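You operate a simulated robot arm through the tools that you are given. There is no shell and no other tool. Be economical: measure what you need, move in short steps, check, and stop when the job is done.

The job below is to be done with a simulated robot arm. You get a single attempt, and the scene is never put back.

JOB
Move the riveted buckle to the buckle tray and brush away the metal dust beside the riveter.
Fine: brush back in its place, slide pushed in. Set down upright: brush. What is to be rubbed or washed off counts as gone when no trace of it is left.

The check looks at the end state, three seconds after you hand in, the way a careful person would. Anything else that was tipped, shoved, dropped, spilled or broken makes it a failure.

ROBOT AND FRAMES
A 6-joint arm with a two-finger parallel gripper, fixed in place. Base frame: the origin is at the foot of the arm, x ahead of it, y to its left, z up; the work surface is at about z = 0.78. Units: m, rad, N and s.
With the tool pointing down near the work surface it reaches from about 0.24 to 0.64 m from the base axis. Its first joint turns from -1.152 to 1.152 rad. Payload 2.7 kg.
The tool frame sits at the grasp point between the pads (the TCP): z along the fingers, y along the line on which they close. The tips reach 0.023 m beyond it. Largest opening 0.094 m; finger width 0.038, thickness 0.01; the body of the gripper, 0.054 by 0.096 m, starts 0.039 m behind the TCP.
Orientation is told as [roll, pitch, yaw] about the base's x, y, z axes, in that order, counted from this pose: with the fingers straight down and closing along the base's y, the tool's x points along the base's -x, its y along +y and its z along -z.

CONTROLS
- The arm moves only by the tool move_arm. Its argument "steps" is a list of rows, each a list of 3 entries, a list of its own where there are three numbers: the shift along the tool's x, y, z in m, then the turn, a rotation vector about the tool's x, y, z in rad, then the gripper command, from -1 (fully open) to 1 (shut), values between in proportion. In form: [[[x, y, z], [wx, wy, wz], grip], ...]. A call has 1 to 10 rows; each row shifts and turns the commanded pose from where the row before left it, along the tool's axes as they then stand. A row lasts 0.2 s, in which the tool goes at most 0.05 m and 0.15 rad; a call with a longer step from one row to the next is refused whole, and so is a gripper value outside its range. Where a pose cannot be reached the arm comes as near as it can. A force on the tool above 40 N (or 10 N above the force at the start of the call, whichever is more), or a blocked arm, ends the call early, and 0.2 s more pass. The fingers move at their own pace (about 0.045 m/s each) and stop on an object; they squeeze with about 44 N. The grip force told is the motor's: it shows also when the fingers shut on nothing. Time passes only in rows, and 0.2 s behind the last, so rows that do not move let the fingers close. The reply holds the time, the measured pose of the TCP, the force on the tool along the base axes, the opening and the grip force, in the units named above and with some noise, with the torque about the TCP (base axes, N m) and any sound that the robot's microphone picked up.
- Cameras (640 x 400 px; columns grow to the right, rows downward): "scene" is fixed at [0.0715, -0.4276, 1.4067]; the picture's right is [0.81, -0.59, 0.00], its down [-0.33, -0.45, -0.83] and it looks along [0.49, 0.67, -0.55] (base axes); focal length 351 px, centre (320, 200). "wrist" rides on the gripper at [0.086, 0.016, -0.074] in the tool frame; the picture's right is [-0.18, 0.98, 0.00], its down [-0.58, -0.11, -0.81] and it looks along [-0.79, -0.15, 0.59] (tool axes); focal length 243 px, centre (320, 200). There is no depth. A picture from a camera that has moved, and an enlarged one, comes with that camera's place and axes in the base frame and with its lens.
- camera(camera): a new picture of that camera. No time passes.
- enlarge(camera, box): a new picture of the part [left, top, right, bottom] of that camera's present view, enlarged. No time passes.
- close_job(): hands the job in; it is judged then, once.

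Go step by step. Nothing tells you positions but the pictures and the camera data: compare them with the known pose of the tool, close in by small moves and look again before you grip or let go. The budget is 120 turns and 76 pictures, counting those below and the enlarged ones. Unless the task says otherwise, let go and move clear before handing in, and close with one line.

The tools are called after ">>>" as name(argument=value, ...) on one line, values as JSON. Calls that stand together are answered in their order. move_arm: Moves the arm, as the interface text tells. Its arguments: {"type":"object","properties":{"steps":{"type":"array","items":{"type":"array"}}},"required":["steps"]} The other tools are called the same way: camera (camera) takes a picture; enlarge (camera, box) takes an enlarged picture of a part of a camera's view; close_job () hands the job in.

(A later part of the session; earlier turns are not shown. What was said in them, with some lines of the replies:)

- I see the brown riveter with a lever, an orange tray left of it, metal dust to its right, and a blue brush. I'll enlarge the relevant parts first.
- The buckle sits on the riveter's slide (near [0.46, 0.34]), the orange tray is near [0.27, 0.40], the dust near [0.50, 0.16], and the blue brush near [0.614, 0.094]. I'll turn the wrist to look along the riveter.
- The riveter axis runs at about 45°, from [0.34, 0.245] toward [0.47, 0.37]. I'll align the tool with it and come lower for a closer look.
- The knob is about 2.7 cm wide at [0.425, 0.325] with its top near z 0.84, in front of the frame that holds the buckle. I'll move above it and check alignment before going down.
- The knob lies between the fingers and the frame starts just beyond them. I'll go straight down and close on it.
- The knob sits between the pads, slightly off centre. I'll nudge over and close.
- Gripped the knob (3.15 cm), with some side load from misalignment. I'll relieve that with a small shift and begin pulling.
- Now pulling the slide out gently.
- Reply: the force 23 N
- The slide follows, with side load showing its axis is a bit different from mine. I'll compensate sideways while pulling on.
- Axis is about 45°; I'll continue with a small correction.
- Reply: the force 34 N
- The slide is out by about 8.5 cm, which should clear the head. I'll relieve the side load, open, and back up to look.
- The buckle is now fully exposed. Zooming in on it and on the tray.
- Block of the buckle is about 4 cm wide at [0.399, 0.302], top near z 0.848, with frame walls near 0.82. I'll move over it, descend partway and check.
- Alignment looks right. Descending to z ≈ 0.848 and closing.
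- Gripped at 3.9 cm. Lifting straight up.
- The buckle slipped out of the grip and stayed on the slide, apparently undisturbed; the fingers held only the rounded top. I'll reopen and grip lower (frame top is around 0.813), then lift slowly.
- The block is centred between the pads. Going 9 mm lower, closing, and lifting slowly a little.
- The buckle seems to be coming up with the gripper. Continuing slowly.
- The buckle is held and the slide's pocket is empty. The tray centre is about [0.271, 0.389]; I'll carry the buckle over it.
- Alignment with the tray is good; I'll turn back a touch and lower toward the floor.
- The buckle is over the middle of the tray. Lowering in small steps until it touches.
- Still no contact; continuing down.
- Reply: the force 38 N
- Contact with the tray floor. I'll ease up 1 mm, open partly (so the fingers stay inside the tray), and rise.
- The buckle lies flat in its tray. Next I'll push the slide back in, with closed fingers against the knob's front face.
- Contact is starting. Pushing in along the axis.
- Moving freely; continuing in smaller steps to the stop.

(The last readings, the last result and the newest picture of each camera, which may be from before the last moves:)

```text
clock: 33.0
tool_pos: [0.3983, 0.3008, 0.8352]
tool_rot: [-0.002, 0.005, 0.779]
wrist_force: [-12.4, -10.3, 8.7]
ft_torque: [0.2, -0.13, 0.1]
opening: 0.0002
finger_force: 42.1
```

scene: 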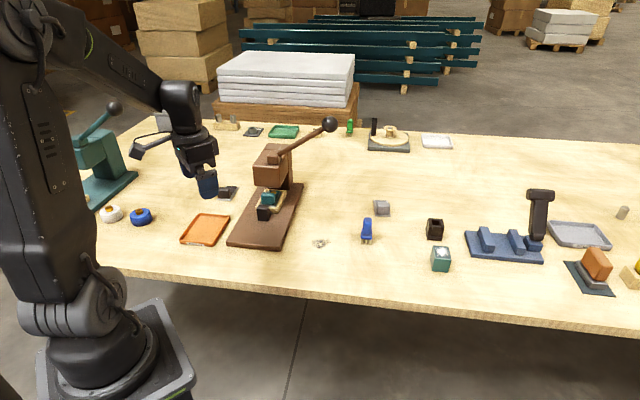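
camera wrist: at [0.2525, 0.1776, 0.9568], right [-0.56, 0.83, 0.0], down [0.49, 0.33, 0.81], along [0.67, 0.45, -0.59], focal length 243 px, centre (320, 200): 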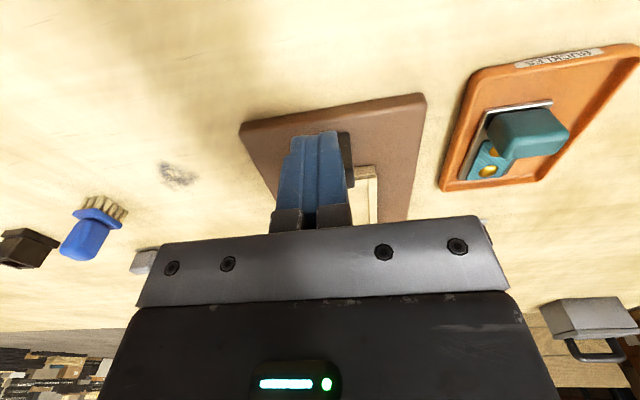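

Force has risen at the expected travel; one slight extra press, then back off and check.

>>> move_arm(steps=[[[-0.002, 0, 0], [0, 0, 0], 1], [[0, 0, 0], [0, 0, 0], 1]])

>>> move_arm(steps=[[[0.01, 0, 0], [0, 0, 0], 1], [[0.04, 0, 0], [0, 0, 0], 1], [[0.03, 0, -0.03], [0, 0, 0], 1], [[0.03, 0, -0.04], [0, 0, 0], 1]])

>>> enlarge(camera="scene", box=[205, 150, 325, 260])

```text
clock: 33.6
tool_pos: [0.3995, 0.303, 0.8345]
tool_rot: [0.001, 0.01, 0.781]
wrist_force: [-21.8, -24.1, 16.6]
ft_torque: [0.39, -0.27, 0.16]
opening: 0.0
finger_force: 42.5
```

```text
clock: 34.6
tool_pos: [0.3217, 0.2267, 0.9057]
tool_rot: [0.001, -0.001, 0.781]
wrist_force: [-0.3, -0.5, -0.2]
ft_torque: [0.05, 0.02, -0.03]
opening: 0.0
finger_force: 42.2
```

```text
3.64 times, centred on (265, 205) of scene
camera zoom: at [0.0715, -0.4276, 1.4067], right [0.81, -0.59, 0.0], down [-0.33, -0.45, -0.83], along [0.49, 0.67, -0.55], focal length 1277 px, centre (520, 182)
```

zoom: 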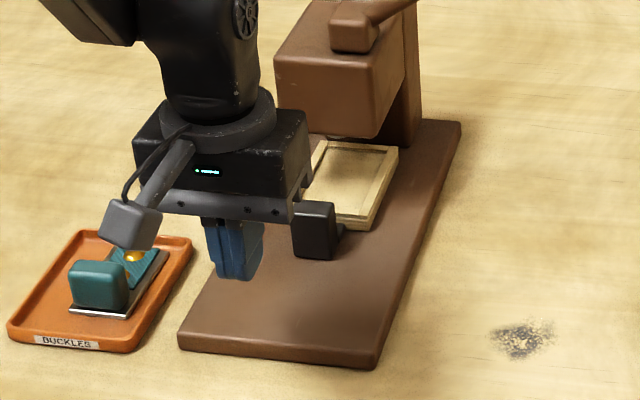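

The slide's knob is back at its starting pixel, so it is fully in. Next I'll move to look at the brush.

>>> move_arm(steps=[[[0, 0, -0.01], [0, 0, 0.126], -1], [[0, 0, -0.01], [0, 0, 0.126], -1], [[0, 0, -0.01], [0, 0, 0.126], -1], [[0, 0, -0.01], [0, 0, 0.126], -1], [[0, 0, -0.005], [0, 0, 0.126], -1], [[-0.0266, -0.0358, 0], [0, 0, 0], -1], [[-0.0266, -0.0358, 0], [0, 0, 0], -1], [[-0.0266, -0.0358, 0], [0, 0, 0], -1], [[-0.0266, -0.0358, 0], [0, 0, 0], -1], [[-0.0266, -0.0358, 0], [0, 0, 0], -1]])

>>> camera(camera="wrist")

>>> enlarge(camera="scene", box=[330, 190, 420, 260])

```text
clock: 36.8
tool_pos: [0.48, 0.0669, 0.9464]
tool_rot: [0.001, -0.001, 0.151]
wrist_force: [-0.4, 0.0, -0.4]
ft_torque: [0.0, -0.03, -0.04]
opening: 0.094
finger_force: 0.0
```

```text
33 pictures are left
camera wrist: at [0.3915, 0.0717, 1.0214], right [0.03, 1.0, 0.0], down [0.59, -0.02, 0.81], along [0.81, -0.03, -0.59], focal length 243 px, centre (320, 200)
```

wrist: 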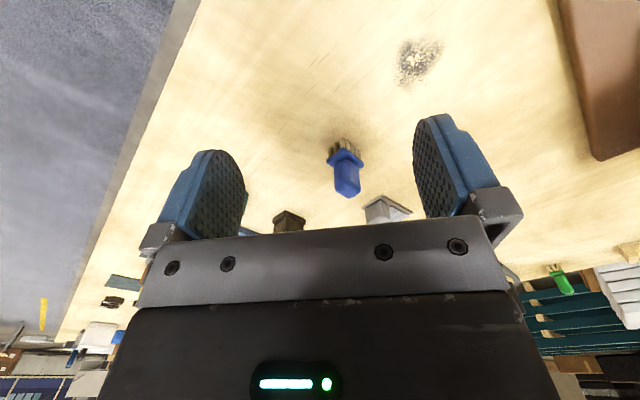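

```text
5.71 times, centred on (375, 225) of scene
camera zoom: at [0.0715, -0.4276, 1.4067], right [0.81, -0.59, 0.0], down [-0.33, -0.45, -0.83], along [0.49, 0.67, -0.55], focal length 2007 px, centre (6, 57)
```

zoom: 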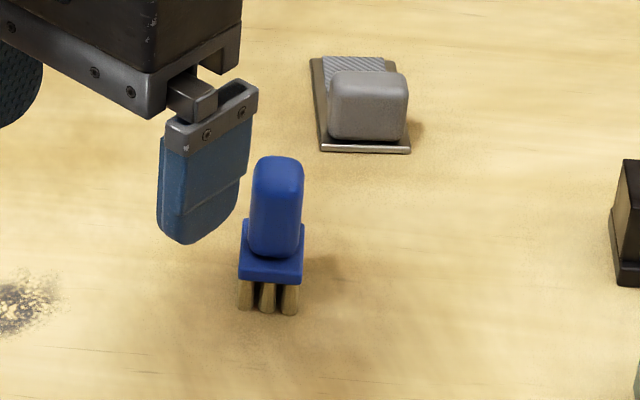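

>>> enlarge(camera="wrist", box=[300, 120, 400, 220])

>>> enlarge(camera="wrist", box=[370, 20, 470, 110])

```text
4.00 times, centred on (350, 170) of wrist
camera zoom: at [0.3915, 0.0717, 1.0214], right [0.03, 1.0, 0.0], down [0.59, -0.02, 0.81], along [0.81, -0.03, -0.59], focal length 970 px, centre (200, 320)
```

zoom: 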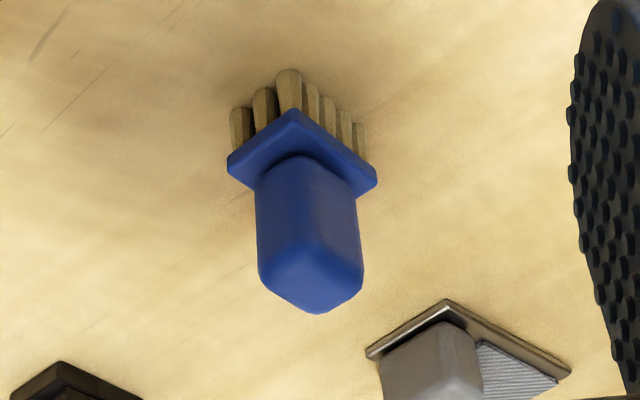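

```text
4.44 times, centred on (420, 65) of wrist
camera zoom: at [0.3915, 0.0717, 1.0214], right [0.03, 1.0, 0.0], down [0.59, -0.02, 0.81], along [0.81, -0.03, -0.59], focal length 1078 px, centre (-124, 800)
```

zoom: 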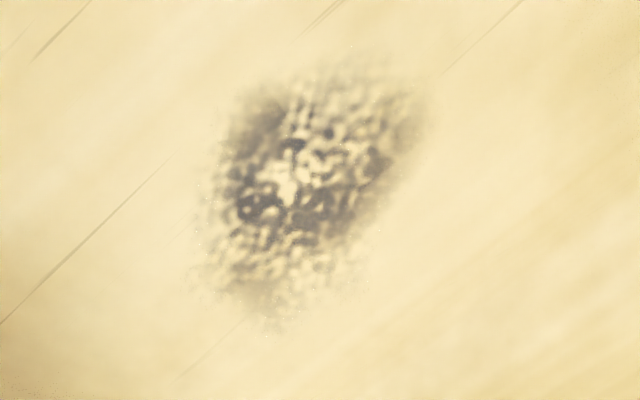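

The brush is an upright block brush centred about [0.6135, 0.0957], head about 2.8 × 4.1 cm with its long side at 45°; the dust is a patch about 6 cm across around [0.507, 0.160]. I'll turn to 45° and go above the brush.

>>> move_arm(steps=[[[0, 0, 0], [0, 0, -0.127], -1], [[0, 0, 0], [0, 0, -0.127], -1], [[0, 0, 0], [0, 0, -0.127], -1], [[0, 0, 0], [0, 0, -0.127], -1], [[0, 0, 0], [0, 0, -0.127], -1], [[-0.0287, -0.0185, 0], [0, 0, 0], -1], [[-0.0287, -0.0185, 0], [0, 0, 0], -1], [[-0.0287, -0.0185, 0], [0, 0, 0], -1], [[-0.0287, -0.0185, 0], [0, 0, 0], -1]])

>>> camera(camera="wrist")

```text
clock: 38.8
tool_pos: [0.6155, 0.0993, 0.9504]
tool_rot: [0.002, 0.002, 0.788]
wrist_force: [-0.5, 0.6, 1.0]
ft_torque: [0.01, 0.0, -0.01]
opening: 0.0938
finger_force: 0.1
```

```text
29 pictures are left
camera wrist: at [0.5436, 0.051, 1.0242], right [-0.57, 0.82, 0.0], down [0.49, 0.33, 0.81], along [0.66, 0.46, -0.59], focal length 243 px, centre (320, 200)
```

wrist: 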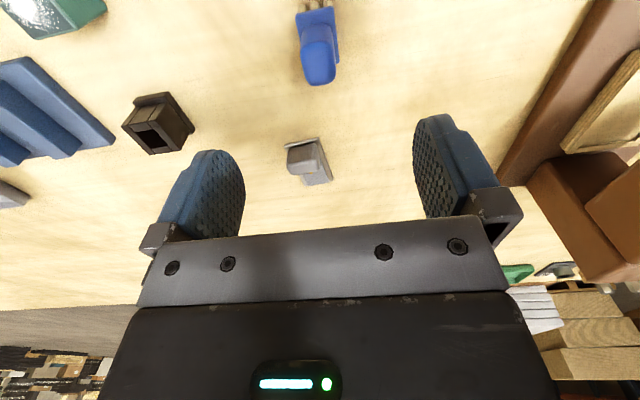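

The handle is centred between the fingers. Shifting back 4 mm and descending partway.

>>> move_arm(steps=[[[0.004, 0.001, 0.025], [0, 0, 0], -1], [[0, 0, 0.025], [0, 0, 0], -1], [[0, 0, 0.025], [0, 0, 0], -1]])

>>> camera(camera="wrist")

>>> enlarge(camera="scene", box=[310, 170, 430, 260])

```text
clock: 39.6
tool_pos: [0.6115, 0.0971, 0.8746]
tool_rot: [-0.001, 0.001, 0.785]
wrist_force: [-0.2, 1.0, -0.2]
ft_torque: [0.03, -0.01, 0.01]
opening: 0.0943
finger_force: 0.1
```

```text
28 pictures are left
camera wrist: at [0.5383, 0.048, 0.9486], right [-0.57, 0.82, 0.0], down [0.49, 0.33, 0.81], along [0.67, 0.46, -0.59], focal length 243 px, centre (320, 200)
```

wrist: 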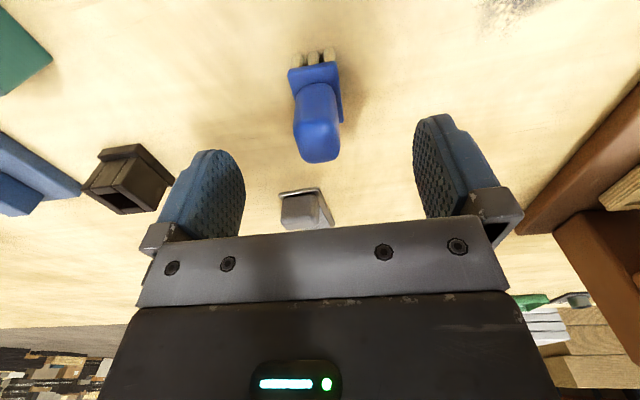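

```text
4.44 times, centred on (370, 215) of scene
camera zoom: at [0.0715, -0.4276, 1.4067], right [0.81, -0.59, 0.0], down [-0.33, -0.45, -0.83], along [0.49, 0.67, -0.55], focal length 1561 px, centre (98, 133)
```

zoom: 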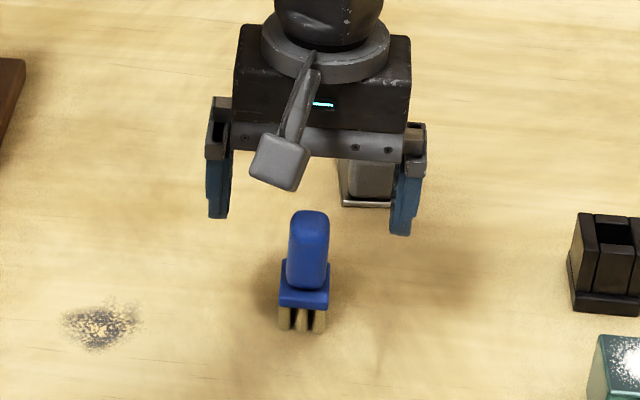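

Well centred. Descending to z ≈ 0.839 and closing on the handle.

>>> move_arm(steps=[[[0, 0, 0.018], [0, 0, 0], -1], [[0, 0, 0.017], [0, 0, 0], -1], [[0, 0, 0], [0, 0, 0], 0], [[0, 0, 0], [0, 0, 0], 1], [[0, 0, 0], [0, 0, 0], 1], [[0, 0, 0], [0, 0, 0], 1], [[0, 0, 0], [0, 0, 0], 1]])

>>> enlarge(camera="scene", box=[310, 170, 430, 260])

```text
clock: 41.2
tool_pos: [0.6117, 0.0959, 0.839]
tool_rot: [-0.001, -0.001, 0.786]
wrist_force: [0.4, -1.0, 0.4]
ft_torque: [0.02, 0.03, 0.0]
opening: 0.0232
finger_force: 40.6
```

```text
4.44 times, centred on (370, 215) of scene
camera zoom: at [0.0715, -0.4276, 1.4067], right [0.81, -0.59, 0.0], down [-0.33, -0.45, -0.83], along [0.49, 0.67, -0.55], focal length 1561 px, centre (98, 133)
```

zoom: 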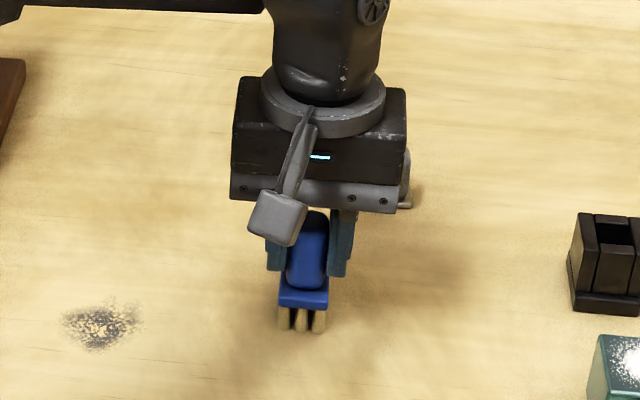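

The brush is held firmly by the handle and hasn't shifted. Lifting and carrying it beside the dust patch.

>>> move_arm(steps=[[[0, 0, -0.015], [0, 0, 0], 1], [[0, 0, -0.015], [0, 0, 0], 1], [[0.0145, 0.0325, 0], [0, 0, 0], 1], [[0.0145, 0.0325, 0], [0, 0, 0], 1], [[0, 0, 0.015], [0, 0, 0], 1], [[0, 0, 0.013], [0, 0, 0], 1]])

>>> enlarge(camera="scene", box=[270, 170, 390, 260])

```text
clock: 42.6
tool_pos: [0.5469, 0.1222, 0.84]
tool_rot: [-0.001, 0.001, 0.786]
wrist_force: [0.6, 0.4, 0.7]
ft_torque: [-0.03, -0.02, -0.01]
opening: 0.0233
finger_force: 44.4
```

```text
4.44 times, centred on (330, 215) of scene
camera zoom: at [0.0715, -0.4276, 1.4067], right [0.81, -0.59, 0.0], down [-0.33, -0.45, -0.83], along [0.49, 0.67, -0.55], focal length 1561 px, centre (276, 133)
```

zoom: 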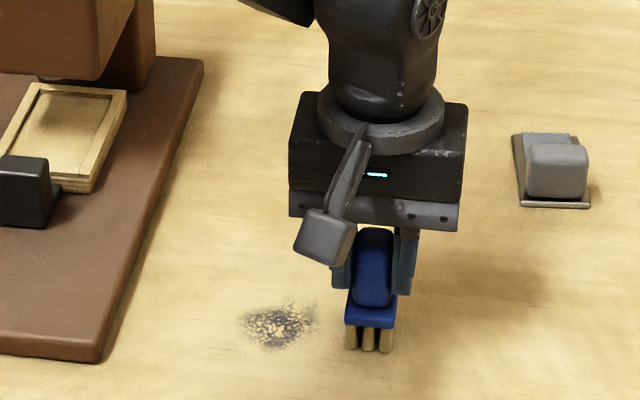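

The brush is just right of the dust. I'll press lightly and sweep across and back.

>>> move_arm(steps=[[[0, 0, 0.002], [0, 0, 0], 1], [[0, 0.02, 0], [0, 0, 0], 1], [[0, 0.02, 0], [0, 0, 0], 1], [[0, 0.02, 0], [0, 0, 0], 1], [[0, 0.02, 0], [0, 0, 0], 1], [[0, 0.02, 0], [0, 0, 0], 1]])

>>> enlarge(camera="scene", box=[270, 170, 390, 260])

```text
clock: 44.0
tool_pos: [0.4743, 0.1919, 0.8388]
tool_rot: [0.001, 0.002, 0.784]
wrist_force: [0.3, -1.3, 5.3]
ft_torque: [-0.12, -0.04, 0.02]
opening: 0.0229
finger_force: 44.1
```

```text
4.44 times, centred on (330, 215) of scene
camera zoom: at [0.0714, -0.4277, 1.4067], right [0.81, -0.59, 0.0], down [-0.33, -0.45, -0.83], along [0.49, 0.67, -0.55], focal length 1561 px, centre (276, 133)
```

zoom: 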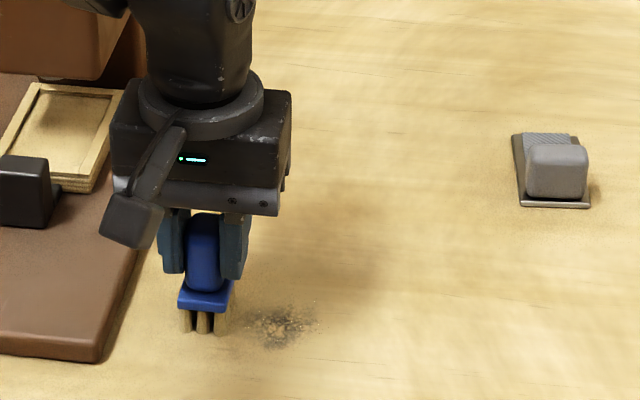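

The dust fades where brushed. The rest lies a bit nearer; next passes are shifted toward the base.

>>> move_arm(steps=[[[0.012, 0, 0.001], [0, 0, 0], 1], [[0, -0.02, 0], [0, 0, 0], 1], [[0, -0.02, 0], [0, 0, 0], 1], [[0, -0.02, 0], [0, 0, 0], 1], [[0, -0.02, 0], [0, 0, 0], 1], [[0, -0.02, 0], [0, 0, 0], 1]])

>>> enlarge(camera="scene", box=[270, 170, 390, 260])

```text
clock: 45.4
tool_pos: [0.5369, 0.1136, 0.8398]
tool_rot: [0.0, 0.001, 0.787]
wrist_force: [-5.7, 4.4, 22.0]
ft_torque: [0.17, 0.3, -0.03]
opening: 0.023
finger_force: 43.9
```

```text
4.44 times, centred on (330, 215) of scene
camera zoom: at [0.071, -0.4276, 1.4068], right [0.81, -0.59, 0.0], down [-0.33, -0.45, -0.83], along [0.49, 0.67, -0.55], focal length 1561 px, centre (276, 133)
```

zoom: 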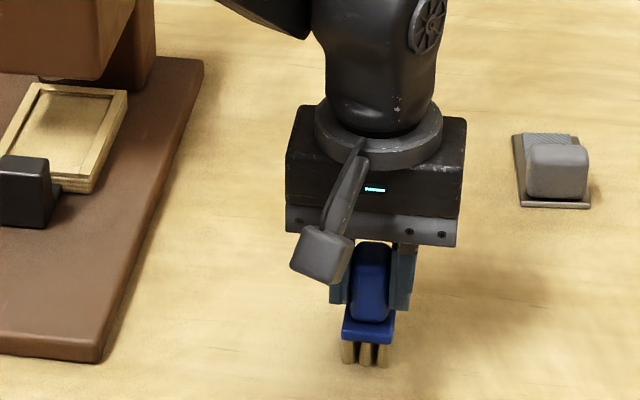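

The patch looks gone. A closer look for remaining traces.

>>> enlarge(camera="scene", box=[290, 220, 350, 260])

```text
10.00 times, centred on (320, 240) of scene
camera zoom: at [0.071, -0.4276, 1.4068], right [0.81, -0.59, 0.0], down [-0.33, -0.45, -0.83], along [0.49, 0.67, -0.55], focal length 3512 px, centre (320, -200)
```

zoom: 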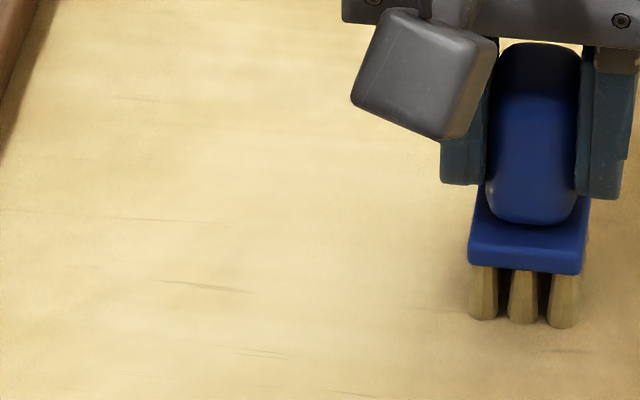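

Clean to the eye. For safety I'll make a light extra pass along the far edge and one along the near edge.

>>> move_arm(steps=[[[-0.03, 0, -0.001], [0, 0, 0], 1], [[0, 0.025, 0], [0, 0, 0], 1], [[0, 0.025, 0], [0, 0, 0], 1], [[0, 0.025, 0], [0, 0, 0], 1], [[0, 0.02, 0], [0, 0, 0], 1], [[0.04, 0, 0], [0, 0, 0], 1], [[0, -0.025, 0], [0, 0, 0], 1], [[0, -0.025, 0], [0, 0, 0], 1], [[0, -0.025, 0], [0, 0, 0], 1], [[0, -0.02, 0], [0, 0, 0], 1]])

>>> enlarge(camera="scene", box=[280, 210, 360, 265])

```text
clock: 47.6
tool_pos: [0.5292, 0.1056, 0.8403]
tool_rot: [0.0, 0.001, 0.787]
wrist_force: [-3.9, 4.9, 17.1]
ft_torque: [0.25, 0.22, -0.04]
opening: 0.0229
finger_force: 44.1
```

```text
7.27 times, centred on (320, 238) of scene
camera zoom: at [0.0711, -0.4276, 1.4068], right [0.81, -0.59, 0.0], down [-0.33, -0.45, -0.83], along [0.49, 0.67, -0.55], focal length 2554 px, centre (320, -73)
```

zoom: 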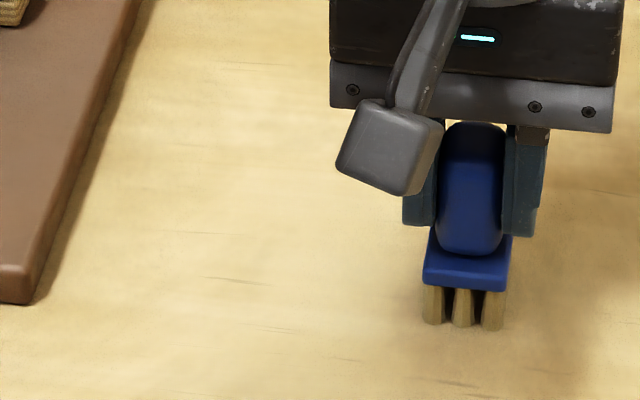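

The table is clean. Now carrying the brush back to its original spot.

>>> move_arm(steps=[[[0, 0, -0.015], [0, 0, 0], 1], [[0, 0, -0.015], [0, 0, 0], 1], [[-0.017, -0.0217, 0], [0, 0, 0], 1], [[-0.017, -0.0217, 0], [0, 0, 0], 1], [[-0.017, -0.0216, 0], [0, 0, 0], 1], [[0, 0, 0.015], [0, 0, 0], 1], [[0, 0, 0.009], [0, 0, 0], 1], [[0, 0, 0], [0, 0, 0], 1]])

>>> enlarge(camera="scene", box=[310, 170, 430, 260])

```text
clock: 49.4
tool_pos: [0.6104, 0.0955, 0.8445]
tool_rot: [0.0, 0.0, 0.785]
wrist_force: [-0.4, -0.1, -1.2]
ft_torque: [0.01, 0.03, -0.03]
opening: 0.0232
finger_force: 44.1
```

```text
4.44 times, centred on (370, 215) of scene
camera zoom: at [0.0715, -0.4276, 1.4067], right [0.81, -0.59, 0.0], down [-0.33, -0.45, -0.83], along [0.49, 0.67, -0.55], focal length 1561 px, centre (98, 133)
```

zoom: 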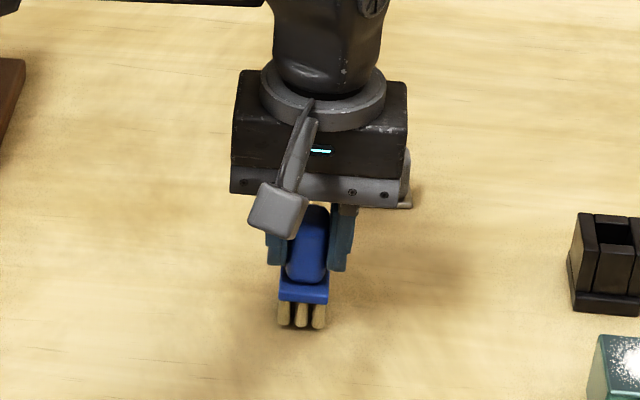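

The brush is directly above its spot. Lowering gently until it touches.

>>> move_arm(steps=[[[0, 0, 0.003], [0, 0, 0], 1], [[0, 0, 0.0015], [0, 0, 0], 1], [[0, 0, 0], [0, 0, 0], 1]])

```text
clock: 50.2
tool_pos: [0.6115, 0.0962, 0.8395]
tool_rot: [0.002, 0.001, 0.787]
wrist_force: [-0.9, -0.1, -0.3]
ft_torque: [-0.01, 0.0, -0.01]
opening: 0.0231
finger_force: 43.9
```

>>> move_arm(steps=[[[0, 0, 0.001], [0, 0, 0], 1], [[0, 0, 0.0005], [0, 0, 0], 1], [[0, 0, 0], [0, 0, 0], 1]])

>>> enlarge(camera="scene", box=[310, 170, 430, 260])

```text
clock: 51.0
tool_pos: [0.6109, 0.0965, 0.8376]
tool_rot: [0.0, 0.002, 0.786]
wrist_force: [0.4, -0.9, 3.8]
ft_torque: [-0.03, 0.01, 0.01]
opening: 0.0233
finger_force: 43.0
```

```text
4.44 times, centred on (370, 215) of scene
camera zoom: at [0.0714, -0.4277, 1.4067], right [0.81, -0.59, 0.0], down [-0.33, -0.45, -0.83], along [0.49, 0.67, -0.55], focal length 1561 px, centre (98, 133)
```

zoom: 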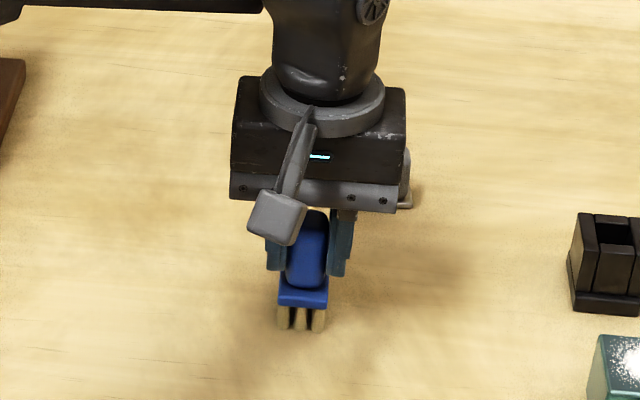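

Light contact (4 N) and it looks exactly as before. Opening and rising clear.

>>> move_arm(steps=[[[0, 0, 0], [0, 0, 0], 0.3], [[0, 0, 0], [0, 0, 0], -0.3], [[0, 0, 0], [0, 0, 0], -1], [[0, 0, 0], [0, 0, 0], -1], [[0, 0, -0.02], [0, 0, 0], -1], [[0, 0, -0.04], [0, 0, 0], -1], [[0, 0, -0.04], [0, 0, 0], -1], [[0.04, 0, -0.02], [0, 0, 0], -1], [[0.04, 0, 0], [0, 0, 0], -1], [[0.04, 0, 0], [0, 0, 0], -1]])

>>> camera(camera="scene")

>>> enlarge(camera="scene", box=[300, 180, 480, 290])

>>> enlarge(camera="scene", box=[170, 110, 350, 260])

```text
clock: 53.2
tool_pos: [0.5253, 0.013, 0.9578]
tool_rot: [0.001, 0.0, 0.787]
wrist_force: [-0.3, -0.5, 0.1]
ft_torque: [0.04, 0.02, 0.02]
opening: 0.094
finger_force: 0.1
```

```text
18 pictures are left
```

scene: 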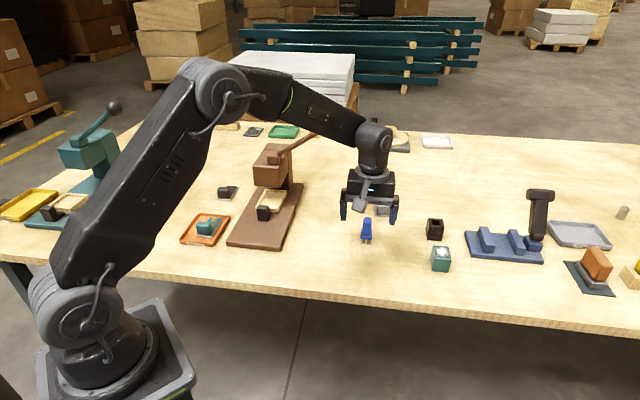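

```text
3.56 times, centred on (390, 235) of scene
camera zoom: at [0.0715, -0.4276, 1.4067], right [0.81, -0.59, 0.0], down [-0.33, -0.45, -0.83], along [0.49, 0.67, -0.55], focal length 1248 px, centre (71, 76)
```

zoom: 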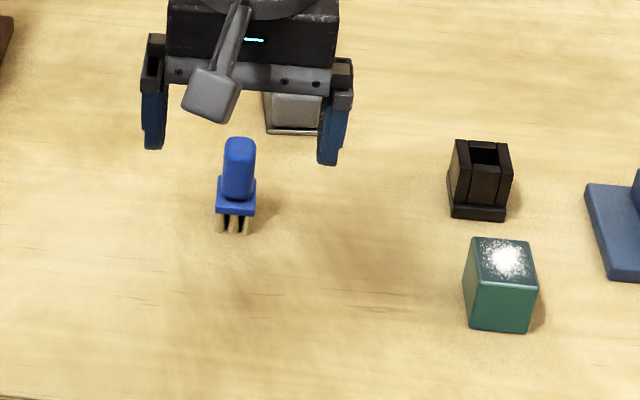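

```text
2.67 times, centred on (260, 185) of scene
camera zoom: at [0.0715, -0.4276, 1.4067], right [0.81, -0.59, 0.0], down [-0.33, -0.45, -0.83], along [0.49, 0.67, -0.55], focal length 936 px, centre (480, 240)
```

zoom: 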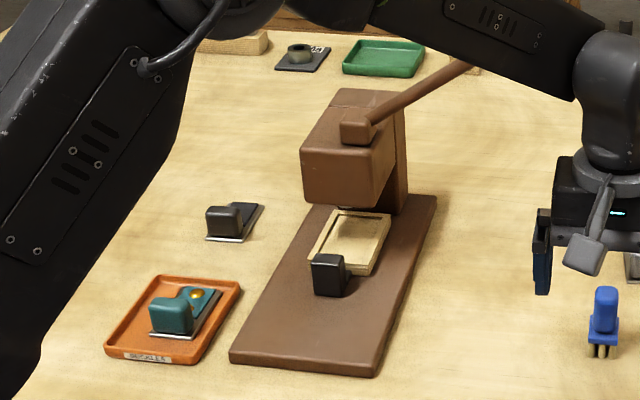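

The buckle is in its tray, the slide is back in, the dust is gone, and the brush stands upright exactly where it was. The gripper is clear, so I'm handing in.

>>> close_job()

```text
The job is handed in.
```

The job is handed in: the riveted buckle lies in the orange BUCKLES tray, the slide is pushed in, no trace of the metal dust shows in the pictures, and the brush stands upright in its place.
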